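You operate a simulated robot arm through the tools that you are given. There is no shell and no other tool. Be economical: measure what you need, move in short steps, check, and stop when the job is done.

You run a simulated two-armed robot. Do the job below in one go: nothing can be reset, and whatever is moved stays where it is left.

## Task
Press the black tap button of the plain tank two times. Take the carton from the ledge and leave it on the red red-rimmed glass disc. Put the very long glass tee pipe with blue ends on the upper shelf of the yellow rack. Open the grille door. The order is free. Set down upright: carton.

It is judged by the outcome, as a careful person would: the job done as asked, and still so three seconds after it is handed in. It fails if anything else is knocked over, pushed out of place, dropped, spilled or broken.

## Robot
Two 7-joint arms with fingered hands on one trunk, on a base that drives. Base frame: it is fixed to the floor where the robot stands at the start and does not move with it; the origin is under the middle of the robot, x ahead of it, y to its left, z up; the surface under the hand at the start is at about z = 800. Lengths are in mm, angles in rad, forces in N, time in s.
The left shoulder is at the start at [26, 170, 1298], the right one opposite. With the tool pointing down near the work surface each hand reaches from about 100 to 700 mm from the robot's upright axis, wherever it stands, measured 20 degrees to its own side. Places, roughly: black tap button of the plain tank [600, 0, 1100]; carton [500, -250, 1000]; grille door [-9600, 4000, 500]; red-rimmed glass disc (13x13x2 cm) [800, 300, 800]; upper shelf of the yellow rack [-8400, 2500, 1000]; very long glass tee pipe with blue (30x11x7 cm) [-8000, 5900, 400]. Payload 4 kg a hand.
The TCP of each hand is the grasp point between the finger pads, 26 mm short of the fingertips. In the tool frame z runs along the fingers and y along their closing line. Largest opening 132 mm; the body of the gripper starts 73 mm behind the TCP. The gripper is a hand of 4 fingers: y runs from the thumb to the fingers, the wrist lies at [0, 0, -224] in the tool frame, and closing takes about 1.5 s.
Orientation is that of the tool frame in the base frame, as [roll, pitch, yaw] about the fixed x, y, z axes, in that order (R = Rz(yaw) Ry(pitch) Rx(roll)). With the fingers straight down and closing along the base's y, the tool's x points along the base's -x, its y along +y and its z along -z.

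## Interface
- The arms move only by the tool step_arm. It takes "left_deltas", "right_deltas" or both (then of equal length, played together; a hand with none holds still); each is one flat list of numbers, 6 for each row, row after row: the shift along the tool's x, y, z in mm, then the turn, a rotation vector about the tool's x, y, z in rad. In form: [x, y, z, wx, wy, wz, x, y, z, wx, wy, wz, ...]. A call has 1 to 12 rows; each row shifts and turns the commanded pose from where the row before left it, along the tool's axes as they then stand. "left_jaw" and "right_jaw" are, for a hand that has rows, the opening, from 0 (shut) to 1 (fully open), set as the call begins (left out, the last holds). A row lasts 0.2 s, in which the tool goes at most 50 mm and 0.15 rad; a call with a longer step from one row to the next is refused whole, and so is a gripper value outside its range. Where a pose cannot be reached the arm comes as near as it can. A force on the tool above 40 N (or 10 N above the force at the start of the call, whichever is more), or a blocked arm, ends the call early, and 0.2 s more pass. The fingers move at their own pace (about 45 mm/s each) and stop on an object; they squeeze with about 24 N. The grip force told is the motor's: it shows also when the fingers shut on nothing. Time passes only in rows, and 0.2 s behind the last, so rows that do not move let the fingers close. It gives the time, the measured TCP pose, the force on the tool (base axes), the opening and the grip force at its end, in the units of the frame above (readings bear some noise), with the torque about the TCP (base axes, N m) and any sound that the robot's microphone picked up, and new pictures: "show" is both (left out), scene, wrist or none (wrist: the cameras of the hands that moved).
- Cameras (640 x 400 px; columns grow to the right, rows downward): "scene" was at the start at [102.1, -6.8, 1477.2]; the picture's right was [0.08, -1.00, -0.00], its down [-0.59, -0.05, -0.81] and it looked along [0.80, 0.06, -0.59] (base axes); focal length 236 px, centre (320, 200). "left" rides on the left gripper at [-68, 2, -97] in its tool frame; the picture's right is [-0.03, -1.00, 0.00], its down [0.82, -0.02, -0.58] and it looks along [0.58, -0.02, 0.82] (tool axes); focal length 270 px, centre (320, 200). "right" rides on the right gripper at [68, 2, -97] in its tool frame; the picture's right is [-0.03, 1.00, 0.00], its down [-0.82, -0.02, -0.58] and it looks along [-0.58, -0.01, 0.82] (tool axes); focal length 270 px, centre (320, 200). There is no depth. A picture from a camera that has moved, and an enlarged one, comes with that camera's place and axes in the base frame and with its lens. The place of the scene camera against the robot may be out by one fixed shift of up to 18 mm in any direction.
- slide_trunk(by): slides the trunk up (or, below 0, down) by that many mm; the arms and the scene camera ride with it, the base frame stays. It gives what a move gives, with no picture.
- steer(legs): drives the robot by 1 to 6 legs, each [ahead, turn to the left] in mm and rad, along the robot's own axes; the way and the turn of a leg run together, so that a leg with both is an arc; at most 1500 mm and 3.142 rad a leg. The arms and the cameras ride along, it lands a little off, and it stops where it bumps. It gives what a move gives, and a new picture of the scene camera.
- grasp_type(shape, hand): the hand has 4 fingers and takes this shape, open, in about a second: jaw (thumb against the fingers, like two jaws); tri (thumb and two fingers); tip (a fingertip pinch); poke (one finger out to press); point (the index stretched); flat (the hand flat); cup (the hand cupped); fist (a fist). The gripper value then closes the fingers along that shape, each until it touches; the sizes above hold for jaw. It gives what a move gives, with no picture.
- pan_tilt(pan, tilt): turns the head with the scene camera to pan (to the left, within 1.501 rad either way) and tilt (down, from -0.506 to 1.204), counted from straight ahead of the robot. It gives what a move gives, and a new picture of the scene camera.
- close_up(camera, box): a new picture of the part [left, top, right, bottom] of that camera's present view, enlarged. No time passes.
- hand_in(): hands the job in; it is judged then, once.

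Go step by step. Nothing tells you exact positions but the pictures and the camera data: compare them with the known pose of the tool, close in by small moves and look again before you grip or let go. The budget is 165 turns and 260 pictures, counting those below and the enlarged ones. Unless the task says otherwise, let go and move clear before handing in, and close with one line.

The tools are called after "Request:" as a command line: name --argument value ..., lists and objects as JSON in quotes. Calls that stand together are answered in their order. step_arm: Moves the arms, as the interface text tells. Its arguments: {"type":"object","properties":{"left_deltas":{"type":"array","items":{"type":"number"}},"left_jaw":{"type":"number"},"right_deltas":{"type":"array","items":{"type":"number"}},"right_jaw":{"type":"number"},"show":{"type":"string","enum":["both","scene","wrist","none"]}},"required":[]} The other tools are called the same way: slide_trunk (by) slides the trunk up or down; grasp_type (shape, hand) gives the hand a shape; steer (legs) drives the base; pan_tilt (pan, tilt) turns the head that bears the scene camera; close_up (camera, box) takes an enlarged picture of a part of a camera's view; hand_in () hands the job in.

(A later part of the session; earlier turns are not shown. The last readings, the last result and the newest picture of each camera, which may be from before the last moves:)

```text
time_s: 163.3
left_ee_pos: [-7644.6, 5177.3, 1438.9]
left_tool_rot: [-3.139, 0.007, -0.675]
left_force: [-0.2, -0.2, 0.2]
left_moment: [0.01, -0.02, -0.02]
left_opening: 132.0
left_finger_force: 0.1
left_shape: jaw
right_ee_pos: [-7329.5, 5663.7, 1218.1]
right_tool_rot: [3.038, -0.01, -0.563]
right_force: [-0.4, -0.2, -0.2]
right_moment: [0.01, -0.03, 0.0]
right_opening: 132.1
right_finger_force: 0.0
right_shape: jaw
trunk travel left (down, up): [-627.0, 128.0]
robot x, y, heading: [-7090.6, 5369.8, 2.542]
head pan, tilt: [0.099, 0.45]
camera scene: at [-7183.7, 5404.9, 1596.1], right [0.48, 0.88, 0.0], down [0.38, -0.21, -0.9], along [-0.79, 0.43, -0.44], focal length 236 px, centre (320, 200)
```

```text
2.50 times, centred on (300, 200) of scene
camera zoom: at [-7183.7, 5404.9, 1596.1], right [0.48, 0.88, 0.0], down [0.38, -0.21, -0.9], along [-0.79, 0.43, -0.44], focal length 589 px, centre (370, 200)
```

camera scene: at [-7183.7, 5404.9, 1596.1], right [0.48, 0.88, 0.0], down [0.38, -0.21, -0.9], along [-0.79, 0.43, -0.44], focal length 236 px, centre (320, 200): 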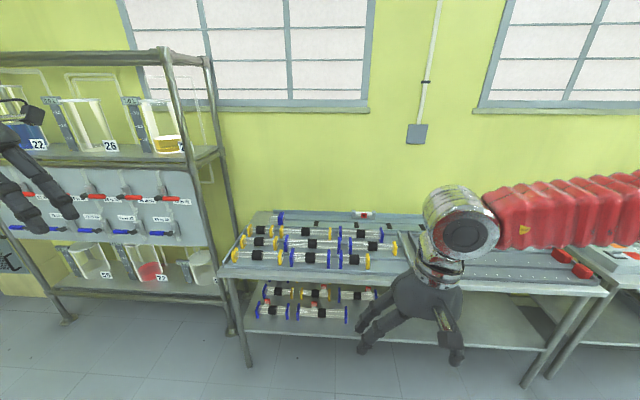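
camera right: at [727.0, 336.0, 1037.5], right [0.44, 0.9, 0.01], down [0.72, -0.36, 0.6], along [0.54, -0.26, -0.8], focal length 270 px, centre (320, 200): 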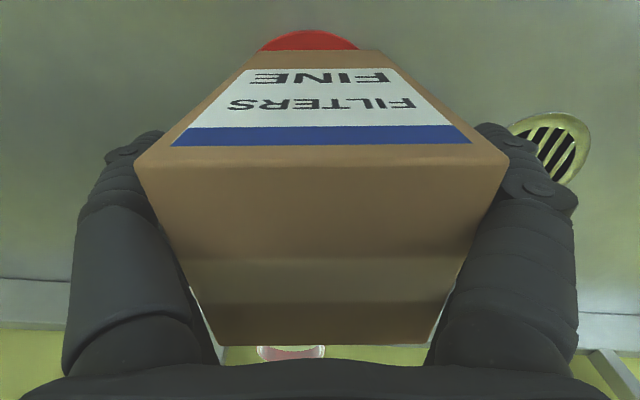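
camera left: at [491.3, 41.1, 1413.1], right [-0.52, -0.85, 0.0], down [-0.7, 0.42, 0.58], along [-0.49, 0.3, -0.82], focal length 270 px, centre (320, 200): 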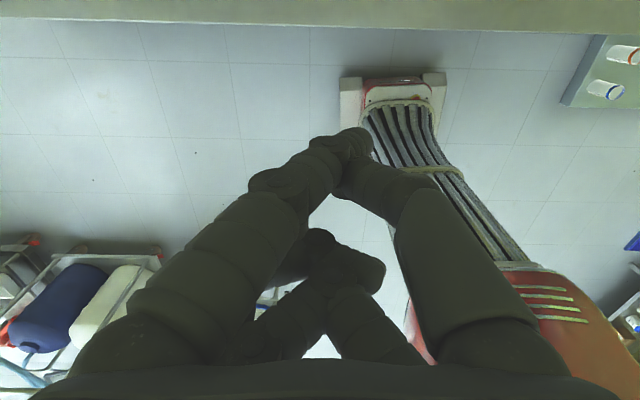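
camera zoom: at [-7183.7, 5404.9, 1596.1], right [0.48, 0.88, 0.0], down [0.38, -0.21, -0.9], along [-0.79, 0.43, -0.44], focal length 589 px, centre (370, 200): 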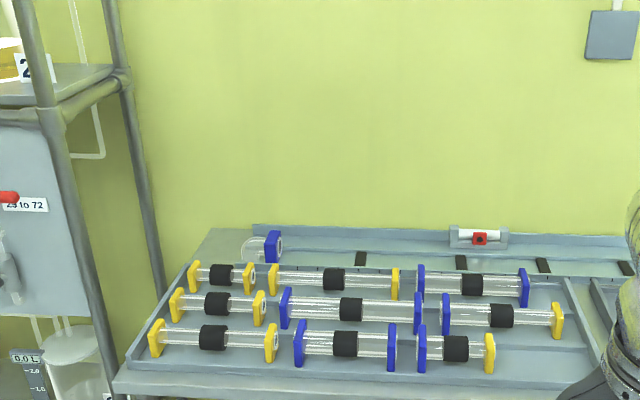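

Request:
slide_trunk --by -400

Request:
pan_tilt --pan 0.05 --tilt 0.4

Request:
close_up --camera "scene" --box '[200, 120, 440, 280]'

```text
time_s: 167.1
left_ee_pos: [-7685.6, 5208.2, 970.3]
left_tool_rot: [-3.126, -0.196, -0.677]
left_force: [0.3, -0.8, -0.1]
left_moment: [-0.01, 0.0, 0.0]
left_opening: 132.1
left_finger_force: 0.0
left_shape: jaw
right_ee_pos: [-7327.8, 5664.7, 818.1]
right_tool_rot: [3.037, -0.005, -0.561]
right_force: [-0.2, -0.3, -0.2]
right_moment: [-0.02, -0.01, 0.02]
right_opening: 131.9
right_finger_force: 0.1
right_shape: jaw
trunk travel left (down, up): [-227.0, 528.0]
robot x, y, heading: [-7086.4, 5362.9, 2.541]
head pan, tilt: [0.099, 0.45]
```

```text
time_s: 167.7
left_ee_pos: [-7686.3, 5207.7, 969.7]
left_tool_rot: [-3.126, -0.196, -0.676]
left_force: [-0.2, -0.7, 0.1]
left_moment: [-0.02, 0.02, -0.01]
left_opening: 131.9
left_finger_force: 0.0
left_shape: jaw
right_ee_pos: [-7327.7, 5666.1, 817.8]
right_tool_rot: [3.037, -0.005, -0.561]
right_force: [0.6, 0.4, 0.1]
right_moment: [-0.03, 0.0, 0.01]
right_opening: 131.9
right_finger_force: 0.0
right_shape: jaw
trunk travel left (down, up): [-227.0, 528.0]
robot x, y, heading: [-7083.8, 5367.0, 2.537]
head pan, tilt: [0.051, 0.4]
camera scene: at [-7249.3, 5456.9, 1195.6], right [0.52, 0.85, 0.0], down [0.33, -0.2, -0.92], along [-0.78, 0.48, -0.39], focal length 236 px, centre (320, 200)
```

scene: 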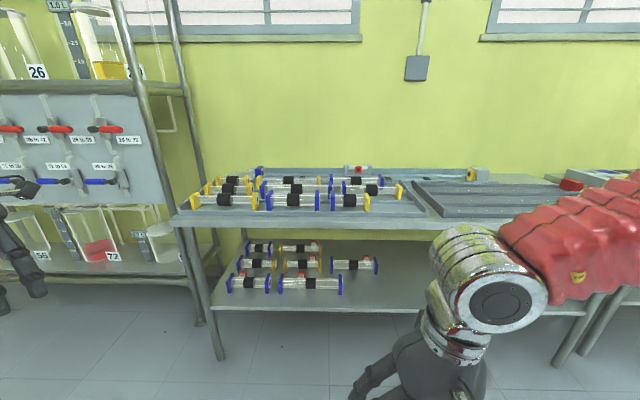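

```text
2.50 times, centred on (320, 200) of scene
camera zoom: at [-7249.3, 5456.9, 1195.6], right [0.52, 0.85, 0.0], down [0.33, -0.2, -0.92], along [-0.78, 0.48, -0.39], focal length 589 px, centre (320, 200)
```

zoom: 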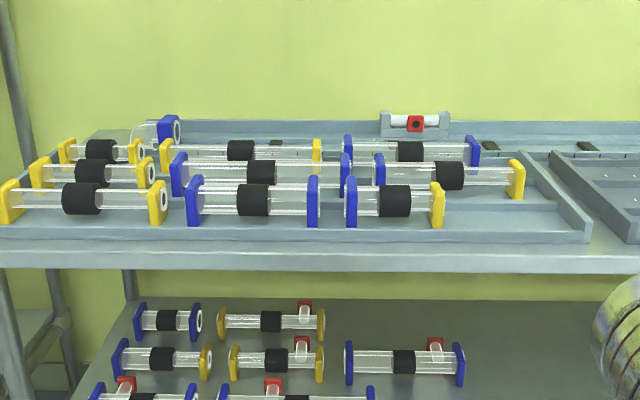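

Request:
close_up --camera "scene" --box '[210, 225, 400, 310]'

```text
3.37 times, centred on (305, 268) of scene
camera zoom: at [-7249.3, 5456.9, 1195.6], right [0.52, 0.85, 0.0], down [0.33, -0.2, -0.92], along [-0.78, 0.48, -0.39], focal length 794 px, centre (370, -27)
```

zoom: 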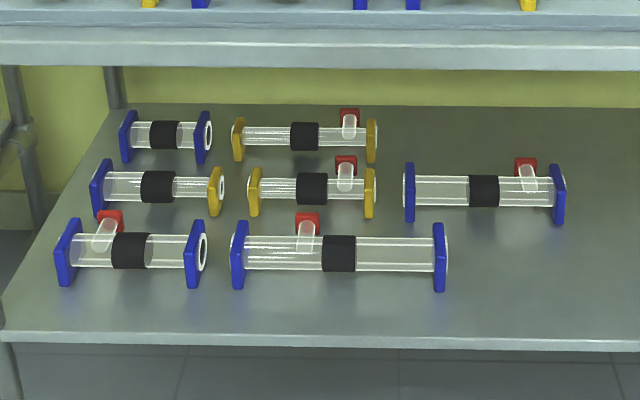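

The target is the front-centre one: longest, blue ends, red tee branch; centre about [-8006, 5861, 395]. I tuck the right hand back, and turn the left hand to a tilted grasp with its closing line across the pipe.

Request:
step_arm --right_deltas '[15, 0, -5, 0, 0, 0, 20, 0, -10, 0, 0, 0, 20, 0, -10, 0, 0, 0, 20, 0, -10, 0, 0, 0, 20, 0, -10, 0, 0, 0]' --left_deltas '[0, -10, 0, 0, -0.1, -0.05, 0, -20, 0, 0, -0.13, -0.05, 0, -20, 0, 0, -0.13, 0, 0, -20, 0, 0, -0.13, 0, 0, -20, 0, 0, -0.13, 0]' --show "none"

Request:
step_arm --left_deltas '[0, 0, 0, 0, 0, 0.143, 0, 0, 0, 0, 0, 0.143, 0, 0, 0, 0, 0, 0.143, 0, 0, 0, 0, 0, 0.143, 0, 0, 0, 0, 0, 0.143, 0, 0, 0, 0, 0, 0.143, 0, 0, 0, 0, 0, 0.143, 0, 0, 0, 0, 0, 0.143, 0, 0, 0, 0, 0, 0.143, 0, 0, 0, 0, 0, 0.143, 0, 0, 0, 0, 0, 0.143]' --show "both"

```text
time_s: 168.9
left_ee_pos: [-7635.7, 5280.1, 971.2]
left_tool_rot: [-3.134, 0.425, -0.572]
left_force: [-0.5, -0.4, 0.3]
left_moment: [-0.01, 0.02, 0.0]
left_opening: 131.8
left_finger_force: 0.0
left_shape: jaw
right_ee_pos: [-7275.9, 5628.6, 877.3]
right_tool_rot: [3.037, -0.009, -0.559]
right_force: [0.0, 0.2, -0.6]
right_moment: [0.01, -0.04, -0.04]
right_opening: 132.0
right_finger_force: 0.0
right_shape: jaw
right hand out of reach, approached as far as the arm can: row 1, 3, 4, 5
trunk travel left (down, up): [-227.0, 528.0]
robot x, y, heading: [-7086.8, 5371.5, 2.536]
head pan, tilt: [0.051, 0.4]
```

```text
time_s: 171.3
left_ee_pos: [-7635.5, 5281.5, 971.7]
left_tool_rot: [2.718, 0.006, -2.147]
left_force: [0.0, -0.7, -0.6]
left_moment: [-0.01, 0.0, -0.03]
left_opening: 131.9
left_finger_force: 0.2
left_shape: jaw
right_ee_pos: [-7276.2, 5629.0, 876.3]
right_tool_rot: [3.041, -0.008, -0.559]
right_force: [0.4, -0.4, -0.3]
right_moment: [-0.05, -0.03, -0.01]
right_opening: 132.1
right_finger_force: 0.0
right_shape: jaw
trunk travel left (down, up): [-227.0, 528.0]
robot x, y, heading: [-7091.7, 5366.9, 2.543]
head pan, tilt: [0.051, 0.4]
camera scene: at [-7249.2, 5456.8, 1195.7], right [0.52, 0.85, 0.0], down [0.33, -0.2, -0.92], along [-0.78, 0.48, -0.39], focal length 236 px, centre (320, 200)
camera left: at [-7567.4, 5318.3, 1061.8], right [0.78, -0.47, -0.41], down [-0.23, -0.83, 0.51], along [-0.58, -0.3, -0.75], focal length 270 px, centre (320, 200)
```

scene: 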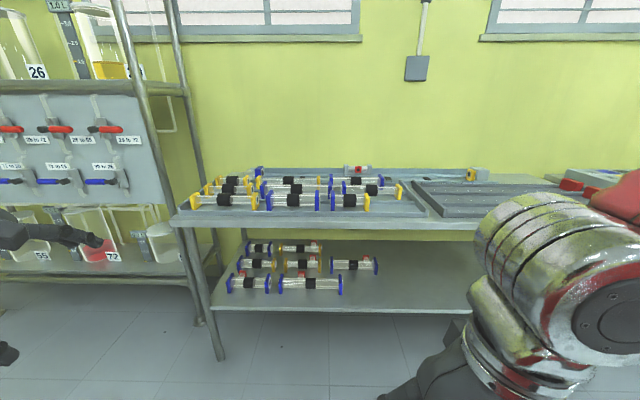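
left: 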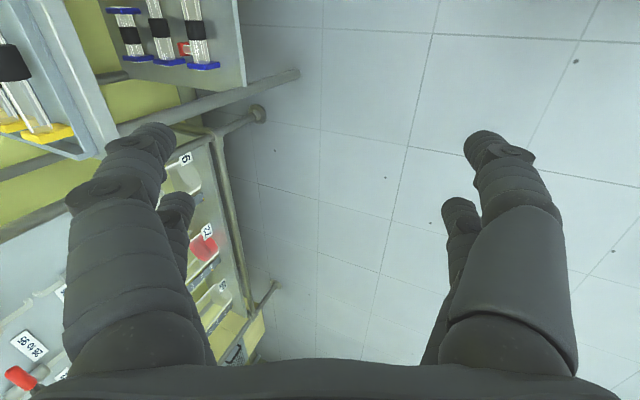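

The left hand took the tilted pose nicely. Now I lower the trunk fully and bring the hand down to shelf height, still clear in front of the bench.

Request:
slide_trunk --by -215

Request:
step_arm --left_deltas '[-10, -10, 22, 0, 0, 0, -15, -14, 31, 0, 0, 0, -15, -14, 31, 0, 0, 0, -15, -14, 31, 0, 0, 0, -15, -14, 31, 0, 0, 0, -15, -14, 31, 0, 0, 0, -15, -14, 31, 0, 0, 0]' --show "both"

```text
time_s: 173.6
left_ee_pos: [-7636.0, 5281.2, 756.8]
left_tool_rot: [2.717, 0.009, -2.146]
left_force: [0.4, -0.6, 0.4]
left_moment: [0.01, -0.01, -0.05]
left_opening: 131.9
left_finger_force: 0.1
left_shape: jaw
right_ee_pos: [-7297.3, 5643.2, 592.7]
right_tool_rot: [3.026, -0.335, -0.558]
right_force: [0.4, 0.2, 0.6]
right_moment: [-0.02, 0.01, 0.0]
right_opening: 131.9
right_finger_force: 0.0
right_shape: jaw
trunk travel left (down, up): [-12.0, 743.0]
robot x, y, heading: [-7091.2, 5369.9, 2.543]
head pan, tilt: [0.051, 0.4]
```

```text
time_s: 175.2
left_ee_pos: [-7695.0, 5373.9, 577.9]
left_tool_rot: [2.72, 0.007, -2.148]
left_force: [-0.7, 0.0, 0.6]
left_moment: [-0.03, 0.0, -0.02]
left_opening: 132.2
left_finger_force: 0.0
left_shape: jaw
left hand out of reach, approached as far as the arm can: row 1, 2, 3, 4, 5, 6, 7
right_ee_pos: [-7297.4, 5644.7, 592.6]
right_tool_rot: [3.025, -0.338, -0.559]
right_force: [0.5, 1.1, 0.7]
right_moment: [0.06, -0.05, 0.0]
right_opening: 131.9
right_finger_force: 0.0
right_shape: jaw
trunk travel left (down, up): [-12.0, 743.0]
robot x, y, heading: [-7085.9, 5367.8, 2.545]
head pan, tilt: [0.051, 0.4]
camera scene: at [-7340.5, 5519.5, 963.6], right [0.52, 0.85, 0.0], down [0.33, -0.2, -0.92], along [-0.78, 0.48, -0.39], focal length 236 px, centre (320, 200)
camera left: at [-7625.5, 5410.0, 668.9], right [0.78, -0.47, -0.41], down [-0.23, -0.83, 0.51], along [-0.58, -0.31, -0.75], focal length 270 px, centre (320, 200)
```

scene: 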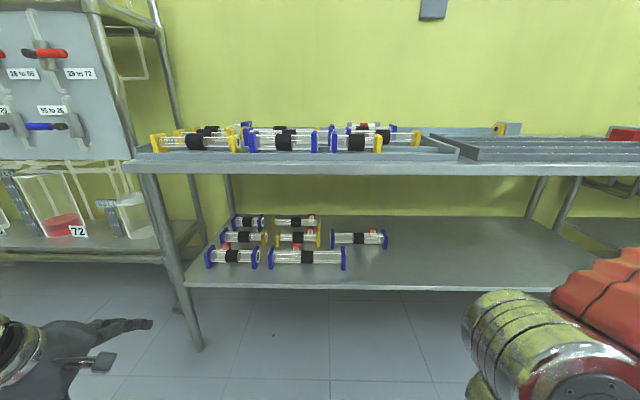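
left: 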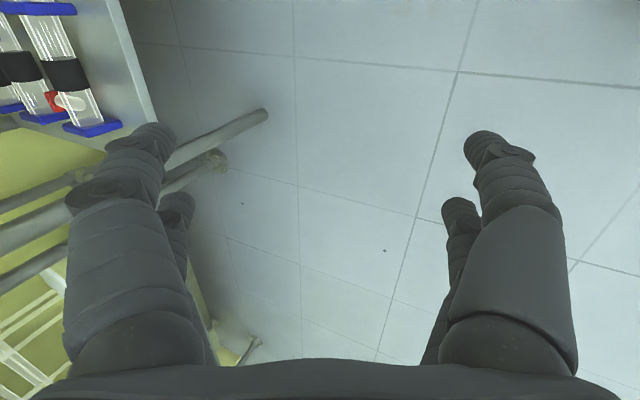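

The torso leans forward when low, so the hand needs to be further out. I extend it forward and down a bit more.

Request:
step_arm --left_deltas '[-10, 8, 15, 0, 0, 0, -10, 8, 20, 0, 0, 0, -10, 5, 22, 0, 0, 0, -10, 5, 25, 0, 0, 0, -10, 3, 25, 0, 0, 0, -10, 3, 25, 0, 0, 0]' --show "none"

Request:
steer --legs '[[0, -0.4]]'

```text
time_s: 176.6
left_ee_pos: [-7730.2, 5470.9, 470.4]
left_tool_rot: [2.718, 0.006, -2.146]
left_force: [0.8, -0.2, -0.6]
left_moment: [-0.03, 0.03, 0.01]
left_opening: 131.9
left_finger_force: 0.0
left_shape: jaw
right_ee_pos: [-7298.6, 5644.0, 593.1]
right_tool_rot: [3.024, -0.335, -0.559]
right_force: [-0.1, -0.5, -0.1]
right_moment: [0.02, 0.05, 0.03]
right_opening: 132.0
right_finger_force: 0.0
right_shape: jaw
trunk travel left (down, up): [-12.0, 743.0]
robot x, y, heading: [-7089.2, 5366.0, 2.542]
head pan, tilt: [0.051, 0.4]
```

```text
time_s: 178.4
left_ee_pos: [-7637.6, 5710.5, 469.7]
left_tool_rot: [2.715, 0.008, -2.545]
left_force: [-0.1, -1.2, 0.3]
left_moment: [-0.03, -0.02, 0.05]
left_opening: 132.0
left_finger_force: 0.1
left_shape: jaw
right_ee_pos: [-7177.3, 5705.0, 591.4]
right_tool_rot: [3.028, -0.349, -0.956]
right_force: [0.1, -0.6, -0.2]
right_moment: [0.0, 0.0, -0.02]
right_opening: 132.1
right_finger_force: 0.1
right_shape: jaw
trunk travel left (down, up): [-12.0, 743.0]
robot x, y, heading: [-7107.6, 5351.4, 2.136]
head pan, tilt: [0.051, 0.4]
camera scene: at [-7277.5, 5587.3, 963.5], right [0.81, 0.58, 0.0], down [0.23, -0.32, -0.92], along [-0.53, 0.75, -0.39], focal length 236 px, centre (320, 200)
```

scene: 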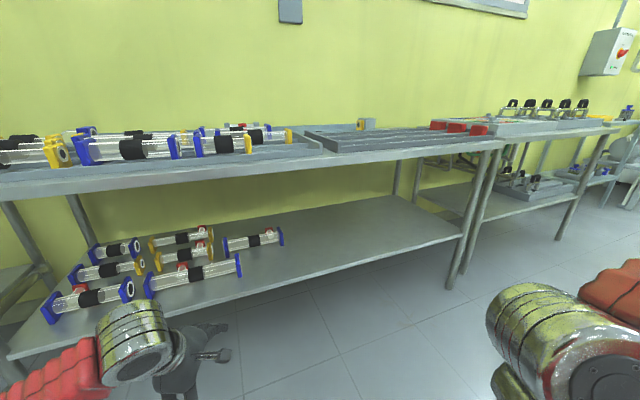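

I make the sidestep further back from the shelf so the hand does not sweep across the pipes: turn more, drive diagonally, turn back, then go straight in.

Request:
steer --legs '[[0, -0.49]]'

Request:
steer --legs '[[242, 0]]'

Request:
steer --legs '[[0, 0.46]]'

Request:
steer --legs '[[0, 0.46]]'

```text
time_s: 180.3
left_ee_pos: [-7408.5, 5917.5, 472.1]
left_tool_rot: [2.718, 0.007, -3.033]
left_force: [-0.2, 0.1, 0.1]
left_moment: [0.0, -0.03, 0.02]
left_opening: 131.8
left_finger_force: 0.2
left_shape: jaw
right_ee_pos: [-7004.2, 5703.6, 592.0]
right_tool_rot: [3.029, -0.362, -1.442]
right_force: [-0.5, -0.4, -0.2]
right_moment: [0.01, 0.0, -0.03]
right_opening: 132.1
right_finger_force: 0.0
right_shape: jaw
trunk travel left (down, up): [-12.0, 743.0]
robot x, y, heading: [-7144.4, 5345.7, 1.654]
head pan, tilt: [0.051, 0.4]
camera scene: at [-7174.2, 5633.4, 963.6], right [0.99, 0.13, 0.0], down [0.05, -0.39, -0.92], along [-0.12, 0.91, -0.39], focal length 236 px, centre (320, 200)
```

scene: 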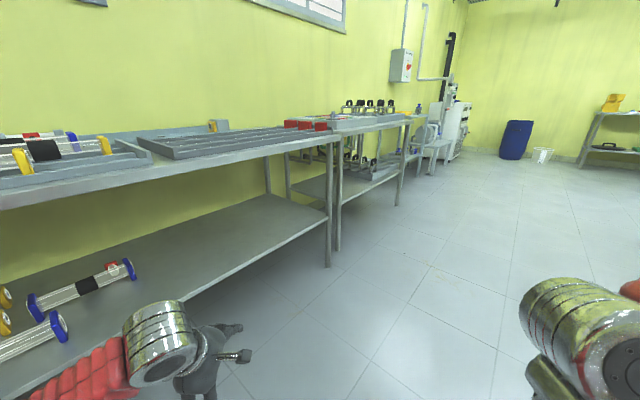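

```text
time_s: 182.1
left_ee_pos: [-7428.4, 6158.1, 472.3]
left_tool_rot: [2.715, 0.005, -3.031]
left_force: [0.7, -0.2, 0.3]
left_moment: [-0.01, -0.04, 0.01]
left_opening: 132.3
left_finger_force: 0.0
left_shape: jaw
right_ee_pos: [-7025.5, 5944.7, 593.8]
right_tool_rot: [3.031, -0.363, -1.441]
right_force: [-0.5, 0.4, -0.5]
right_moment: [-0.01, -0.02, 0.01]
right_opening: 131.8
right_finger_force: 0.0
right_shape: jaw
trunk travel left (down, up): [-12.0, 743.0]
robot x, y, heading: [-7158.9, 5594.1, 1.65]
head pan, tilt: [0.051, 0.4]
camera scene: at [-7194.6, 5875.1, 963.7], right [0.99, 0.13, 0.0], down [0.05, -0.39, -0.92], along [-0.12, 0.91, -0.39], focal length 236 px, centre (320, 200)
```

scene: 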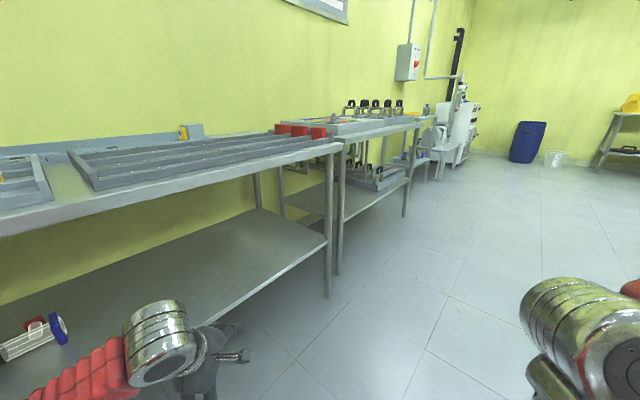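

```text
time_s: 184.0
left_ee_pos: [-7651.0, 5986.2, 473.3]
left_tool_rot: [2.716, 0.005, -2.579]
left_force: [0.0, 0.5, -0.4]
left_moment: [0.0, 0.0, -0.03]
left_opening: 132.1
left_finger_force: 0.0
left_shape: jaw
right_ee_pos: [-7193.0, 5970.2, 593.8]
right_tool_rot: [3.032, -0.362, -0.992]
right_force: [-0.6, -0.2, -0.1]
right_moment: [0.0, 0.03, 0.01]
right_opening: 131.9
right_finger_force: 0.0
right_shape: jaw
trunk travel left (down, up): [-12.0, 743.0]
robot x, y, heading: [-7133.9, 5610.0, 2.103]
head pan, tilt: [0.051, 0.4]
camera scene: at [-7295.8, 5850.6, 963.6], right [0.83, 0.55, 0.0], down [0.21, -0.33, -0.92], along [-0.51, 0.77, -0.39], focal length 236 px, centre (320, 200)
```

scene: 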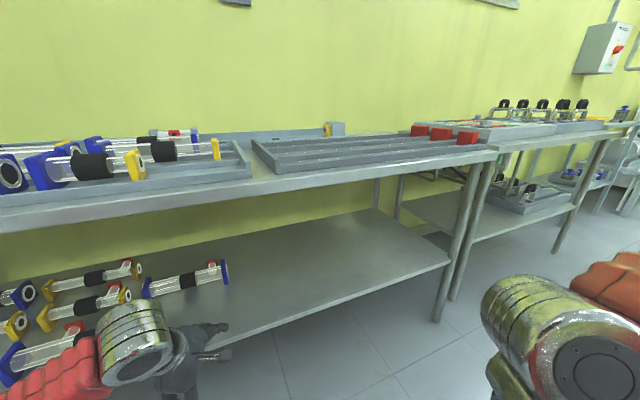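

```text
time_s: 185.8
left_ee_pos: [-7765.5, 5716.6, 472.7]
left_tool_rot: [2.715, 0.005, -2.116]
left_force: [-0.4, -0.6, -0.1]
left_moment: [-0.01, 0.02, 0.0]
left_opening: 132.1
left_finger_force: 0.1
left_shape: jaw
right_ee_pos: [-7350.1, 5907.0, 594.4]
right_tool_rot: [3.031, -0.364, -0.525]
right_force: [0.1, 0.2, 0.2]
right_moment: [0.01, 0.02, -0.01]
right_opening: 131.9
right_finger_force: 0.0
right_shape: jaw
trunk travel left (down, up): [-12.0, 743.0]
robot x, y, heading: [-7119.8, 5636.0, 2.569]
head pan, tilt: [0.051, 0.4]
camera scene: at [-7376.1, 5782.6, 963.6], right [0.51, 0.86, 0.0], down [0.34, -0.2, -0.92], along [-0.79, 0.47, -0.39], focal length 236 px, centre (320, 200)
```

scene: 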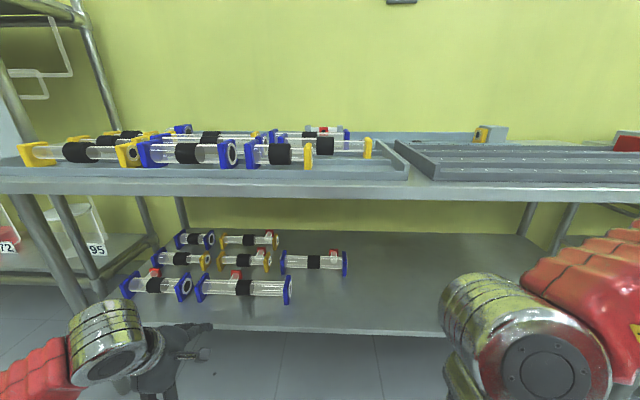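

Hand is lined up with the pipe's middle (V≈600). I drive straight in 150 mm and check with the wrist camera.

Request:
steer --legs '[[150, 0]]'

Request:
close_up --camera "left" --box '[0, 0, 640, 400]'

```text
time_s: 187.2
left_ee_pos: [-7890.0, 5799.5, 474.4]
left_tool_rot: [2.716, 0.006, -2.117]
left_force: [0.0, 0.4, 0.1]
left_moment: [-0.03, -0.02, -0.03]
left_opening: 132.2
left_finger_force: 0.0
left_shape: jaw
right_ee_pos: [-7475.4, 5989.2, 595.6]
right_tool_rot: [3.032, -0.364, -0.525]
right_force: [-0.1, -1.0, 0.0]
right_moment: [-0.01, 0.0, -0.03]
right_opening: 131.9
right_finger_force: 0.0
right_shape: jaw
trunk travel left (down, up): [-12.0, 743.0]
robot x, y, heading: [-7246.0, 5718.9, 2.561]
head pan, tilt: [0.051, 0.4]
camera scene: at [-7501.5, 5864.9, 963.7], right [0.51, 0.86, 0.0], down [0.34, -0.2, -0.92], along [-0.79, 0.47, -0.39], focal length 236 px, centre (320, 200)
```

scene: 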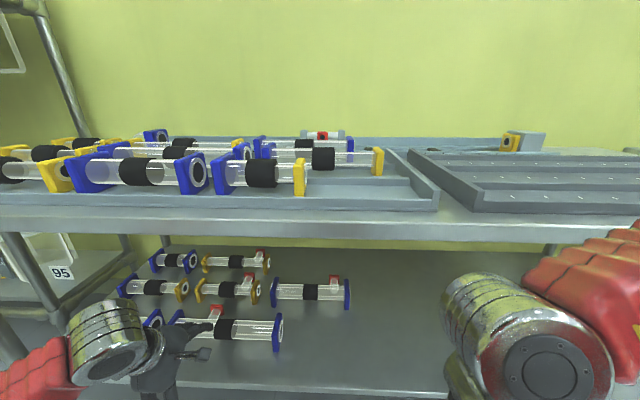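

```text
1.00 times, centred on (320, 200) of left (not enlarged: the box is as wide or as high as the picture)
camera zoom: at [-7822.6, 5838.4, 564.6], right [0.79, -0.45, -0.41], down [-0.21, -0.83, 0.51], along [-0.58, -0.32, -0.75], focal length 270 px, centre (320, 200)
```

zoom: 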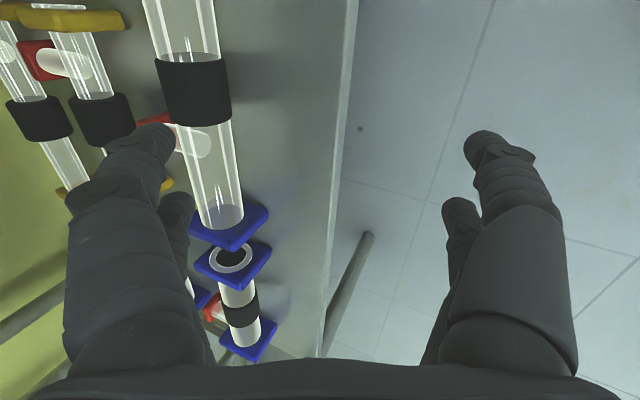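

The wrist view puts the pipe's middle at U≈9905, V≈619, z≈395, with the tee branch to the left of the black band. I aim just right of the band's centre, narrow the opening a little, and move in above it.

Request:
step_arm --left_deltas '[-5, 18, 8, 0, 0, 0, -6, 27, 12, 0, 0, 0, -6, 27, 12, 0, 0, 0, -6, 27, 12, 0, 0, 0, -6, 25, 11, 0, 0, 0]' --left_jaw 0.72 --show "both"

```text
time_s: 188.4
left_ee_pos: [-7992.1, 5895.3, 476.9]
left_tool_rot: [2.717, 0.006, -2.119]
left_force: [-1.0, 0.2, 0.2]
left_moment: [-0.03, 0.02, 0.0]
left_opening: 95.5
left_finger_force: 0.1
left_shape: jaw
right_ee_pos: [-7475.2, 5989.8, 596.6]
right_tool_rot: [3.03, -0.362, -0.525]
right_force: [0.5, -1.1, 0.3]
right_moment: [0.0, 0.04, 0.03]
right_opening: 131.9
right_finger_force: 0.1
right_shape: jaw
trunk travel left (down, up): [-12.0, 743.0]
robot x, y, heading: [-7242.1, 5719.2, 2.559]
head pan, tilt: [0.051, 0.4]
camera scene: at [-7501.7, 5864.8, 963.6], right [0.51, 0.86, 0.0], down [0.34, -0.2, -0.92], along [-0.79, 0.47, -0.39], focal length 236 px, centre (320, 200)
camera left: at [-7924.0, 5933.5, 566.8], right [0.79, -0.45, -0.41], down [-0.21, -0.83, 0.51], along [-0.58, -0.32, -0.75], focal length 270 px, centre (320, 200)
```

scene: 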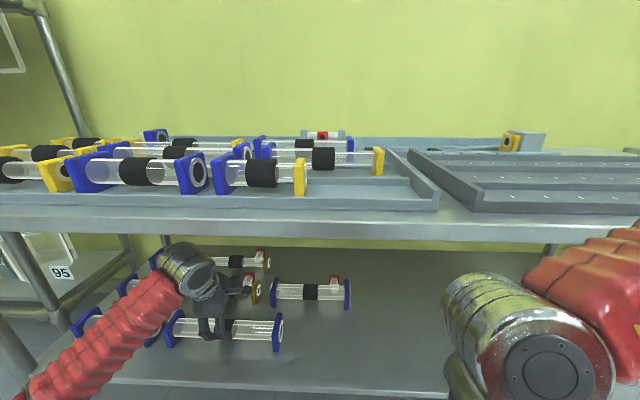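
left: 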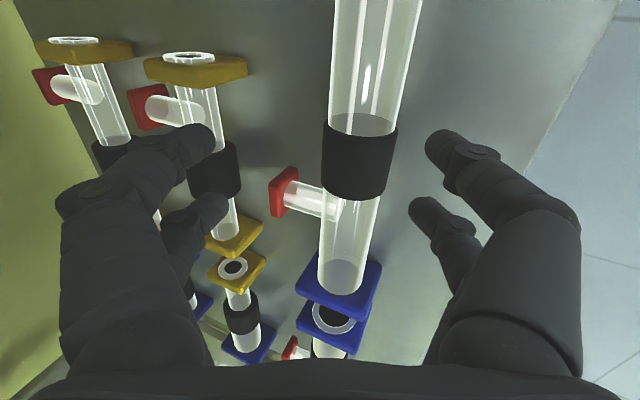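

Hand is over the pipe, with the tee branch clear of the fingers by about 10 mm. I shift 8 mm further from the tee and descend around the tube.

Request:
step_arm --left_deltas '[-3, -3, 12, 0, 0, 0, -3, -4, 12, 0, 0, 0, -2, -4, 12, 0, 0, 0, 0, -4, 12, 0, 0, 0, 0, -4, 12, 0, 0, 0]' --show "both"

Request:
close_up --camera "scene" --box '[130, 230, 310, 360]'

```text
time_s: 189.6
left_ee_pos: [-7994.3, 5905.6, 412.6]
left_tool_rot: [2.716, 0.004, -2.118]
left_force: [-0.1, 0.1, 0.8]
left_moment: [-0.02, 0.02, 0.02]
left_opening: 95.3
left_finger_force: 0.0
left_shape: jaw
right_ee_pos: [-7475.7, 5988.4, 596.5]
right_tool_rot: [3.032, -0.362, -0.524]
right_force: [0.7, 0.7, 0.6]
right_moment: [0.0, -0.01, 0.04]
right_opening: 132.0
right_finger_force: 0.0
right_shape: jaw
trunk travel left (down, up): [-12.0, 743.0]
robot x, y, heading: [-7245.0, 5718.5, 2.563]
head pan, tilt: [0.051, 0.4]
camera scene: at [-7501.7, 5865.0, 963.6], right [0.51, 0.86, 0.0], down [0.34, -0.2, -0.92], along [-0.79, 0.47, -0.39], focal length 236 px, centre (320, 200)
camera left: at [-7925.8, 5944.3, 503.8], right [0.79, -0.45, -0.41], down [-0.2, -0.83, 0.51], along [-0.58, -0.32, -0.75], focal length 270 px, centre (320, 200)
```

scene: 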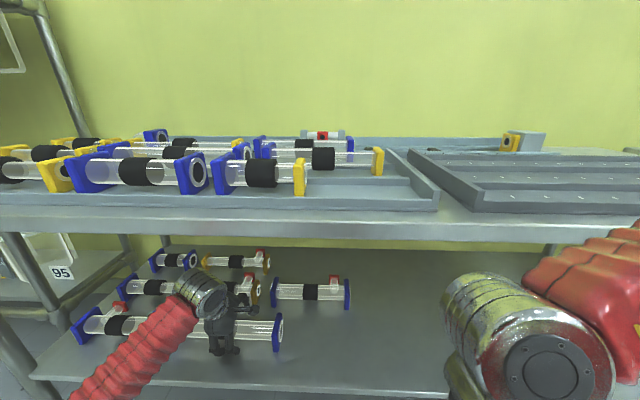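
left: 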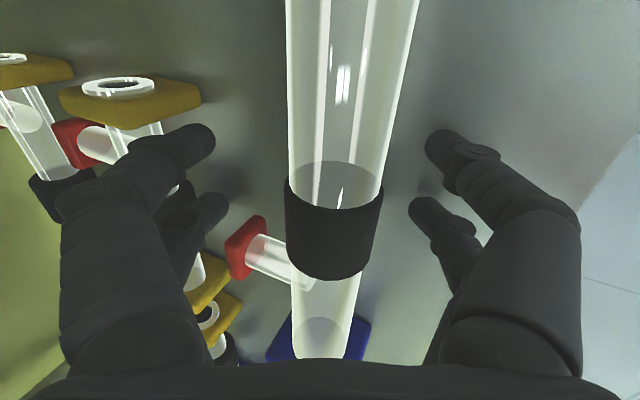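

```text
3.08 times, centred on (220, 295) of scene
camera zoom: at [-7501.7, 5865.0, 963.6], right [0.51, 0.86, 0.0], down [0.34, -0.2, -0.92], along [-0.79, 0.47, -0.39], focal length 725 px, centre (628, -92)
```

zoom: 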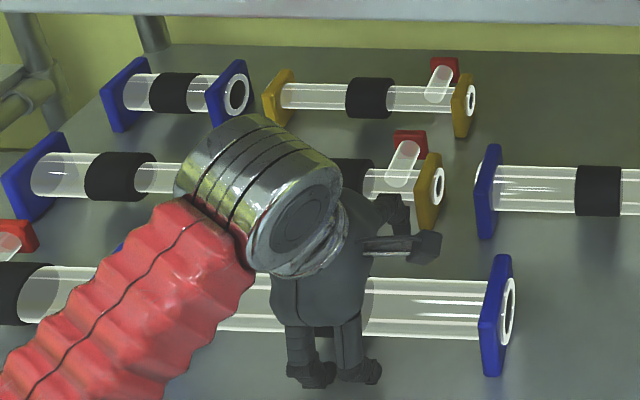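

Good. I shift 12 mm further right so the lower finger clears the red tee end, go 6 mm deeper, and close.

Request:
step_arm --left_deltas '[-6, 0, 0, 0, 0, 0, -6, -1, 3, 0, 0, 0, 0, -2, 3, 0, 0, 0]' --show "wrist"

Request:
step_arm --left_deltas '[0, 0, 0, 0, 0, 0, 0, 0, 0, 0, 0, 0, 0, 0, 0, 0, 0, 0, 0, 0, 0, 0, 0, 0, 0, 0, 0, 0, 0, 0, 0, 0, 0, 0, 0, 0, 0, 0, 0, 0, 0, 0, 0, 0, 0, 0, 0, 0]' --left_jaw 0 --show "both"

```text
time_s: 190.4
left_ee_pos: [-7987.0, 5917.6, 409.0]
left_tool_rot: [2.713, 0.006, -2.117]
left_force: [1.2, -1.3, 7.0]
left_moment: [-0.24, -0.31, 0.01]
left_opening: 94.9
left_finger_force: 0.0
left_shape: jaw
right_ee_pos: [-7475.3, 5990.9, 596.5]
right_tool_rot: [3.028, -0.362, -0.526]
right_force: [0.1, 0.7, -0.3]
right_moment: [0.0, 0.02, 0.01]
right_opening: 132.0
right_finger_force: 0.1
right_shape: jaw
trunk travel left (down, up): [-12.0, 743.0]
robot x, y, heading: [-7247.1, 5714.0, 2.561]
head pan, tilt: [0.051, 0.4]
camera left: at [-7918.7, 5955.3, 498.9], right [0.79, -0.45, -0.42], down [-0.2, -0.83, 0.51], along [-0.58, -0.32, -0.75], focal length 270 px, centre (320, 200)
```

left: 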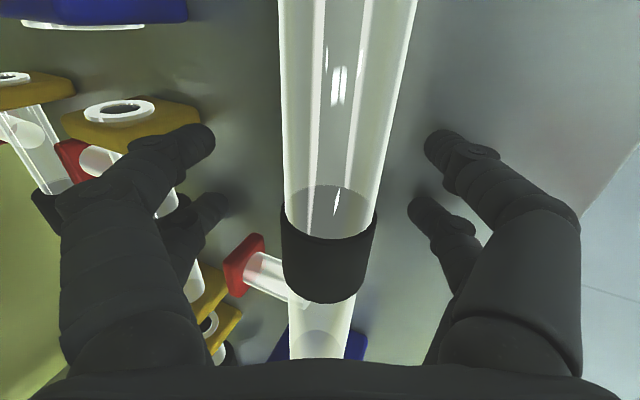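

```text
time_s: 192.2
left_ee_pos: [-7986.6, 5917.2, 407.1]
left_tool_rot: [2.715, 0.006, -2.115]
left_force: [-2.1, 1.6, 2.4]
left_moment: [-0.01, 0.32, -0.13]
left_opening: 46.1
left_finger_force: 24.1
left_shape: jaw
right_ee_pos: [-7476.1, 5988.1, 596.5]
right_tool_rot: [3.029, -0.361, -0.525]
right_force: [-0.2, 0.6, -1.3]
right_moment: [0.02, -0.02, 0.0]
right_opening: 132.2
right_finger_force: 0.0
right_shape: jaw
trunk travel left (down, up): [-12.0, 743.0]
robot x, y, heading: [-7248.2, 5719.6, 2.559]
head pan, tilt: [0.051, 0.4]
camera scene: at [-7501.5, 5865.0, 963.6], right [0.51, 0.86, 0.0], down [0.34, -0.2, -0.92], along [-0.79, 0.47, -0.39], focal length 236 px, centre (320, 200)
camera left: at [-7918.7, 5955.2, 497.3], right [0.79, -0.45, -0.41], down [-0.21, -0.83, 0.51], along [-0.58, -0.32, -0.75], focal length 270 px, centre (320, 200)
```

scene: 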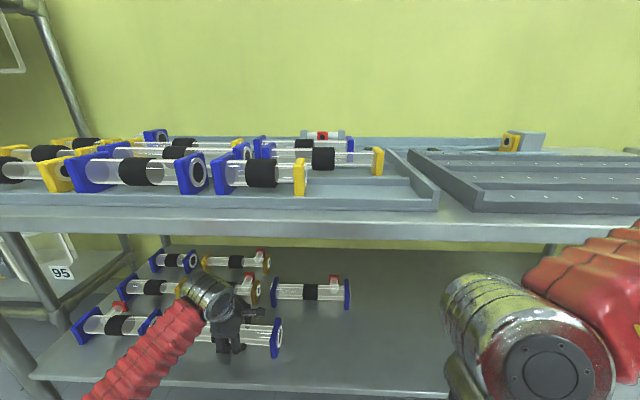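
left: 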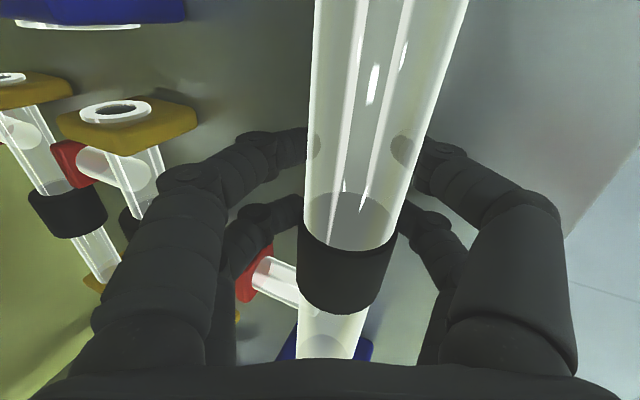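

Gripped (46 mm, 24 N). I lift 50 mm and check.

Request:
step_arm --left_deltas '[0, 2, -4, 0, 0, 0, 0, 5, -11, 0, 0, 0, 0, 5, -11, 0, 0, 0, 0, 5, -11, 0, 0, 0, 0, 5, -11, 0, 0, 0]' --show "both"

Request:
close_up --camera "scene" --box '[60, 230, 360, 380]'

```text
time_s: 193.4
left_ee_pos: [-7986.9, 5916.2, 459.1]
left_tool_rot: [2.716, 0.006, -2.116]
left_force: [-0.7, -0.2, -2.8]
left_moment: [0.16, -0.06, 0.04]
left_opening: 45.3
left_finger_force: 24.0
left_shape: jaw
right_ee_pos: [-7474.5, 5989.1, 596.1]
right_tool_rot: [3.029, -0.362, -0.526]
right_force: [-0.3, -0.5, 0.0]
right_moment: [0.0, 0.01, 0.01]
right_opening: 132.1
right_finger_force: 0.1
right_shape: jaw
trunk travel left (down, up): [-12.0, 743.0]
robot x, y, heading: [-7246.2, 5720.7, 2.561]
head pan, tilt: [0.051, 0.4]
camera scene: at [-7502.0, 5865.0, 963.5], right [0.51, 0.86, 0.0], down [0.34, -0.2, -0.92], along [-0.79, 0.47, -0.39], focal length 236 px, centre (320, 200)
camera left: at [-7919.3, 5954.6, 549.8], right [0.79, -0.45, -0.41], down [-0.21, -0.83, 0.51], along [-0.57, -0.32, -0.75], focal length 270 px, centre (320, 200)
```

scene: 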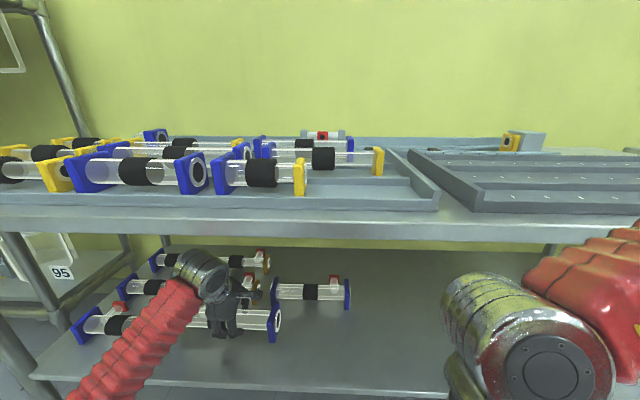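
left: 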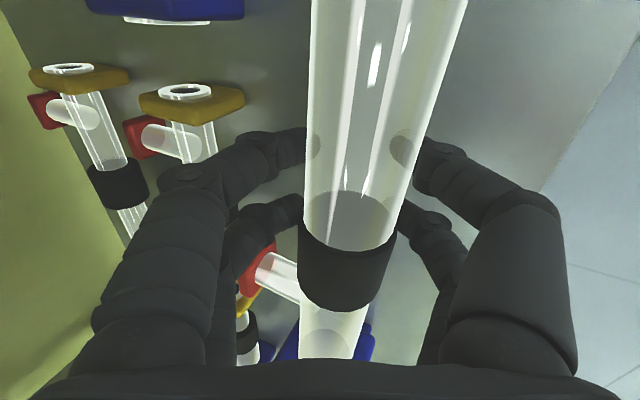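

```text
2.13 times, centred on (210, 305) of scene
camera zoom: at [-7502.0, 5865.0, 963.5], right [0.51, 0.86, 0.0], down [0.34, -0.2, -0.92], along [-0.79, 0.47, -0.39], focal length 503 px, centre (555, -24)
```

zoom: 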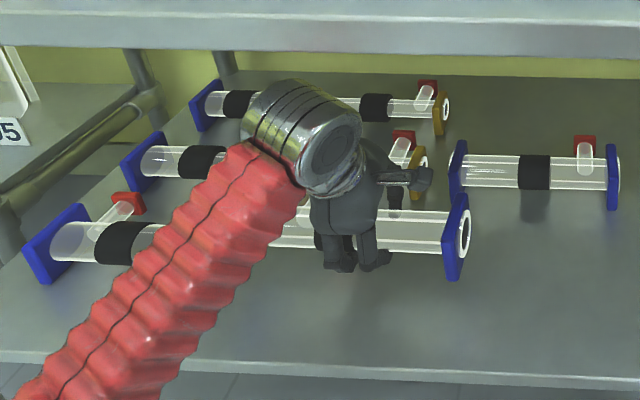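

Pipe is level and clear. I back straight out of the shelf.

Request:
steer --legs '[[-450, 0]]'

Request:
slide_trunk --by 300

Request:
pan_tilt --pan 0.6 --tilt 0.4

```text
time_s: 196.2
left_ee_pos: [-7606.8, 5670.4, 458.8]
left_tool_rot: [2.715, 0.006, -2.124]
left_force: [0.6, 0.2, -3.7]
left_moment: [0.16, -0.02, 0.01]
left_opening: 45.2
left_finger_force: 23.9
left_shape: jaw
right_ee_pos: [-7096.1, 5741.4, 595.8]
right_tool_rot: [3.031, -0.363, -0.533]
right_force: [-0.2, -0.4, 0.8]
right_moment: [0.0, -0.06, 0.0]
right_opening: 131.8
right_finger_force: 0.1
right_shape: jaw
trunk travel left (down, up): [-12.0, 743.0]
robot x, y, heading: [-6861.3, 5466.8, 2.552]
head pan, tilt: [0.051, 0.4]
camera scene: at [-7122.6, 5616.9, 963.5], right [0.51, 0.86, 0.0], down [0.34, -0.2, -0.92], along [-0.79, 0.47, -0.39], focal length 236 px, centre (320, 200)
```

scene: 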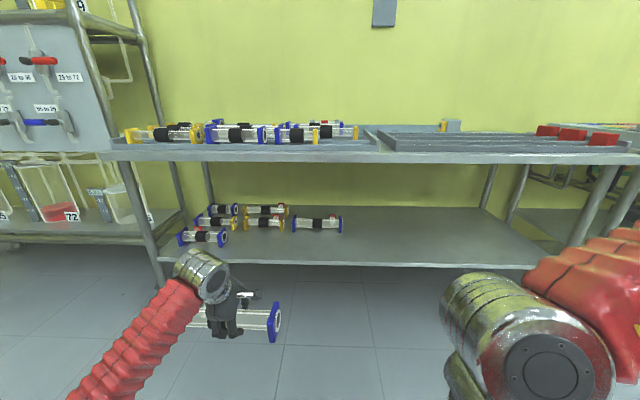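

```text
time_s: 199.2
left_ee_pos: [-7608.0, 5669.5, 758.1]
left_tool_rot: [2.715, 0.005, -2.124]
left_force: [-0.1, 0.3, -3.4]
left_moment: [0.16, -0.06, -0.03]
left_opening: 45.1
left_finger_force: 24.0
left_shape: jaw
right_ee_pos: [-7096.3, 5740.7, 897.1]
right_tool_rot: [3.03, -0.364, -0.533]
right_force: [0.3, -0.1, -0.4]
right_moment: [0.01, 0.0, -0.01]
right_opening: 132.0
right_finger_force: 0.0
right_shape: jaw
trunk travel left (down, up): [-312.0, 443.0]
robot x, y, heading: [-6867.3, 5471.2, 2.557]
head pan, tilt: [0.051, 0.4]
```

```text
time_s: 200.2
left_ee_pos: [-7607.9, 5670.2, 759.3]
left_tool_rot: [2.715, 0.007, -2.123]
left_force: [-0.7, -0.1, -3.4]
left_moment: [0.16, -0.01, -0.01]
left_opening: 45.1
left_finger_force: 24.0
left_shape: jaw
right_ee_pos: [-7094.9, 5741.8, 896.2]
right_tool_rot: [3.029, -0.361, -0.533]
right_force: [0.6, 0.0, 1.1]
right_moment: [-0.01, 0.01, -0.01]
right_opening: 132.2
right_finger_force: 0.0
right_shape: jaw
trunk travel left (down, up): [-312.0, 443.0]
robot x, y, heading: [-6865.7, 5468.3, 2.555]
head pan, tilt: [0.6, 0.4]
camera scene: at [-7016.3, 5489.1, 1283.2], right [-0.01, 1.0, 0.0], down [0.39, 0.0, -0.92], along [-0.92, -0.01, -0.39], focal length 236 px, centre (320, 200)
```

scene: 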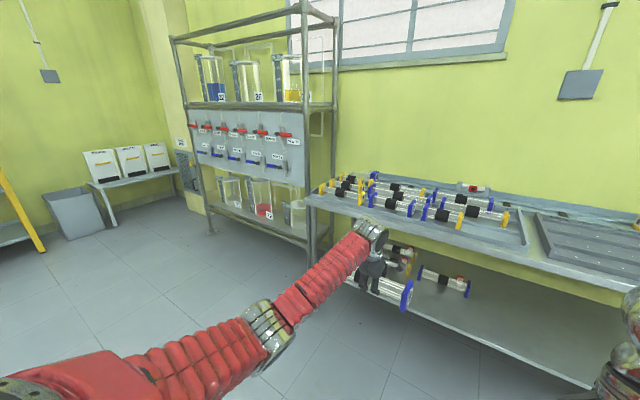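

Pipe out safely. The yellow rack lies straight to my left (room V≈-2436); I turn left to face it.

Request:
steer --legs '[[0, 0.45]]'

Request:
steer --legs '[[0, 0.45]]'

Request:
steer --legs '[[0, 0.45]]'

Request:
pan_tilt --pan 0.1 --tilt 0.4

```text
time_s: 201.8
left_ee_pos: [-7630.2, 5407.4, 759.5]
left_tool_rot: [2.715, 0.005, -1.774]
left_force: [-0.9, 0.5, -3.5]
left_moment: [0.09, -0.02, 0.03]
left_opening: 44.8
left_finger_force: 23.6
left_shape: jaw
right_ee_pos: [-7175.6, 5649.6, 898.7]
right_tool_rot: [3.034, -0.359, -0.184]
right_force: [0.2, -0.3, 0.5]
right_moment: [0.0, -0.03, 0.03]
right_opening: 132.1
right_finger_force: 0.0
right_shape: jaw
trunk travel left (down, up): [-312.0, 443.0]
robot x, y, heading: [-6859.5, 5490.3, 2.911]
head pan, tilt: [0.6, 0.4]
stopped in leg 1: the robot was blocked; the commanded pose is now the measured one
camera scene: at [-7012.6, 5459.2, 1283.1], right [-0.36, 0.93, 0.0], down [0.36, 0.14, -0.92], along [-0.86, -0.33, -0.39], focal length 236 px, centre (320, 200)
```

scene: 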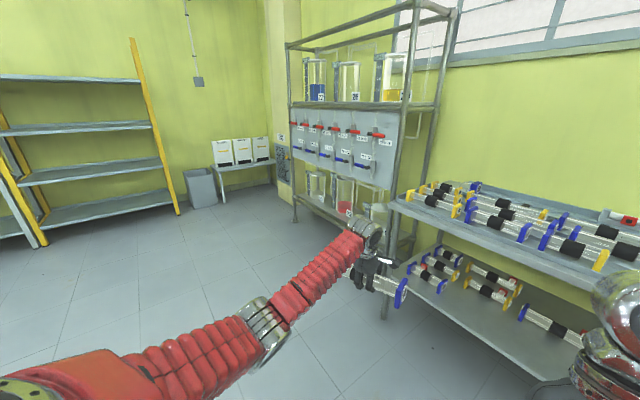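

```text
time_s: 203.6
left_ee_pos: [-7516.7, 5079.4, 760.4]
left_tool_rot: [2.713, 0.009, -1.323]
left_force: [0.6, 0.0, -4.1]
left_moment: [0.14, 0.03, 0.01]
left_opening: 44.6
left_finger_force: 24.2
left_shape: jaw
right_ee_pos: [-7212.6, 5509.5, 901.7]
right_tool_rot: [3.004, -0.351, 0.267]
right_force: [0.0, 0.4, -0.4]
right_moment: [-0.04, -0.01, 0.02]
right_opening: 132.2
right_finger_force: 0.0
right_shape: jaw
trunk travel left (down, up): [-312.0, 443.0]
robot x, y, heading: [-6868.5, 5521.9, -2.93]
head pan, tilt: [0.6, 0.4]
camera scene: at [-6995.1, 5423.4, 1283.2], right [-0.73, 0.68, 0.0], down [0.27, 0.28, -0.92], along [-0.63, -0.67, -0.39], focal length 236 px, centre (320, 200)
```

scene: 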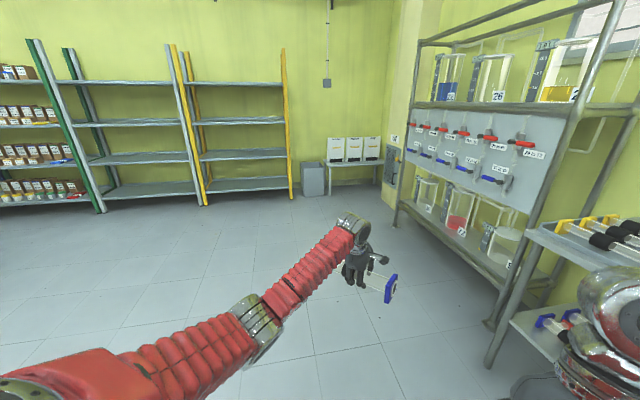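

```text
time_s: 205.5
left_ee_pos: [-7261.7, 4836.1, 760.3]
left_tool_rot: [2.715, 0.005, -0.868]
left_force: [-0.2, -0.4, -4.1]
left_moment: [0.13, 0.07, 0.0]
left_opening: 44.0
left_finger_force: 23.9
left_shape: jaw
right_ee_pos: [-7185.7, 5373.2, 904.4]
right_tool_rot: [2.959, -0.341, 0.718]
right_force: [0.2, -0.3, -0.9]
right_moment: [-0.01, 0.03, 0.0]
right_opening: 131.9
right_finger_force: 0.0
right_shape: jaw
trunk travel left (down, up): [-312.0, 443.0]
robot x, y, heading: [-6888.9, 5541.1, -2.47]
head pan, tilt: [0.6, 0.4]
camera scene: at [-6968.2, 5397.7, 1283.2], right [-0.95, 0.3, 0.0], down [0.12, 0.37, -0.92], along [-0.27, -0.88, -0.39], focal length 236 px, centre (320, 200)
```

scene: 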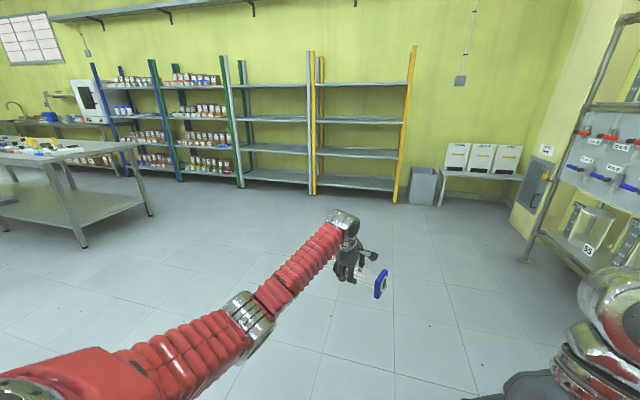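

```text
time_s: 206.4
left_ee_pos: [-7259.3, 4836.5, 761.3]
left_tool_rot: [2.714, 0.006, -0.869]
left_force: [-0.7, 0.0, -4.2]
left_moment: [0.05, 0.11, -0.01]
left_opening: 43.6
left_finger_force: 23.7
left_shape: jaw
right_ee_pos: [-7187.0, 5372.8, 904.1]
right_tool_rot: [2.959, -0.336, 0.716]
right_force: [-0.2, 0.8, -0.7]
right_moment: [0.04, -0.01, -0.01]
right_opening: 131.9
right_finger_force: 0.1
right_shape: jaw
trunk travel left (down, up): [-312.0, 443.0]
robot x, y, heading: [-6888.2, 5537.6, -2.474]
head pan, tilt: [0.099, 0.4]
camera scene: at [-7006.8, 5421.8, 1283.2], right [-0.69, 0.72, 0.0], down [0.28, 0.27, -0.92], along [-0.66, -0.64, -0.39], focal length 236 px, centre (320, 200)
```

scene: 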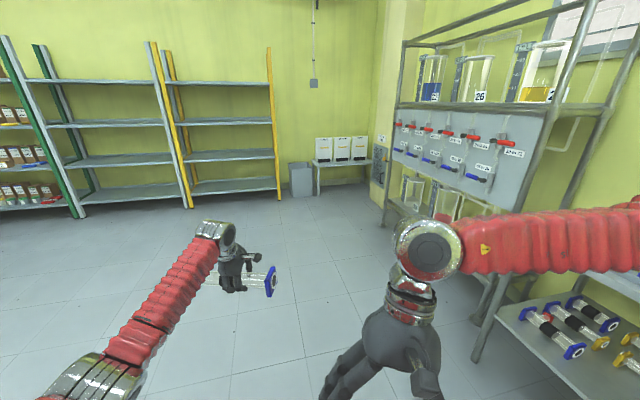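

The grip opening is creeping smaller (46→43.6), so I check whether the pipe is slipping.

Request:
close_up --camera "left" --box '[0, 0, 640, 400]'

Request:
close_up --camera "scene" --box '[150, 200, 310, 310]'

```text
1.00 times, centred on (320, 200) of left (not enlarged: the box is as wide or as high as the picture)
camera zoom: at [-7275.3, 4913.7, 852.6], right [0.68, 0.61, -0.41], down [0.73, -0.46, 0.51], along [0.12, -0.65, -0.75], focal length 270 px, centre (320, 200)
```

zoom: 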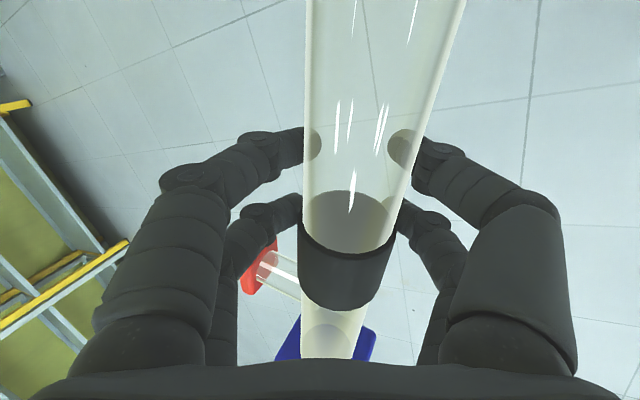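

```text
3.64 times, centred on (230, 255) of scene
camera zoom: at [-7006.8, 5421.8, 1283.2], right [-0.69, 0.72, 0.0], down [0.28, 0.27, -0.92], along [-0.66, -0.64, -0.39], focal length 857 px, centre (647, 0)
```

zoom: 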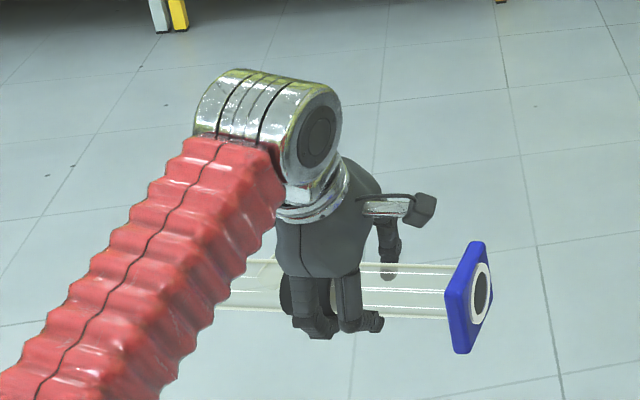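

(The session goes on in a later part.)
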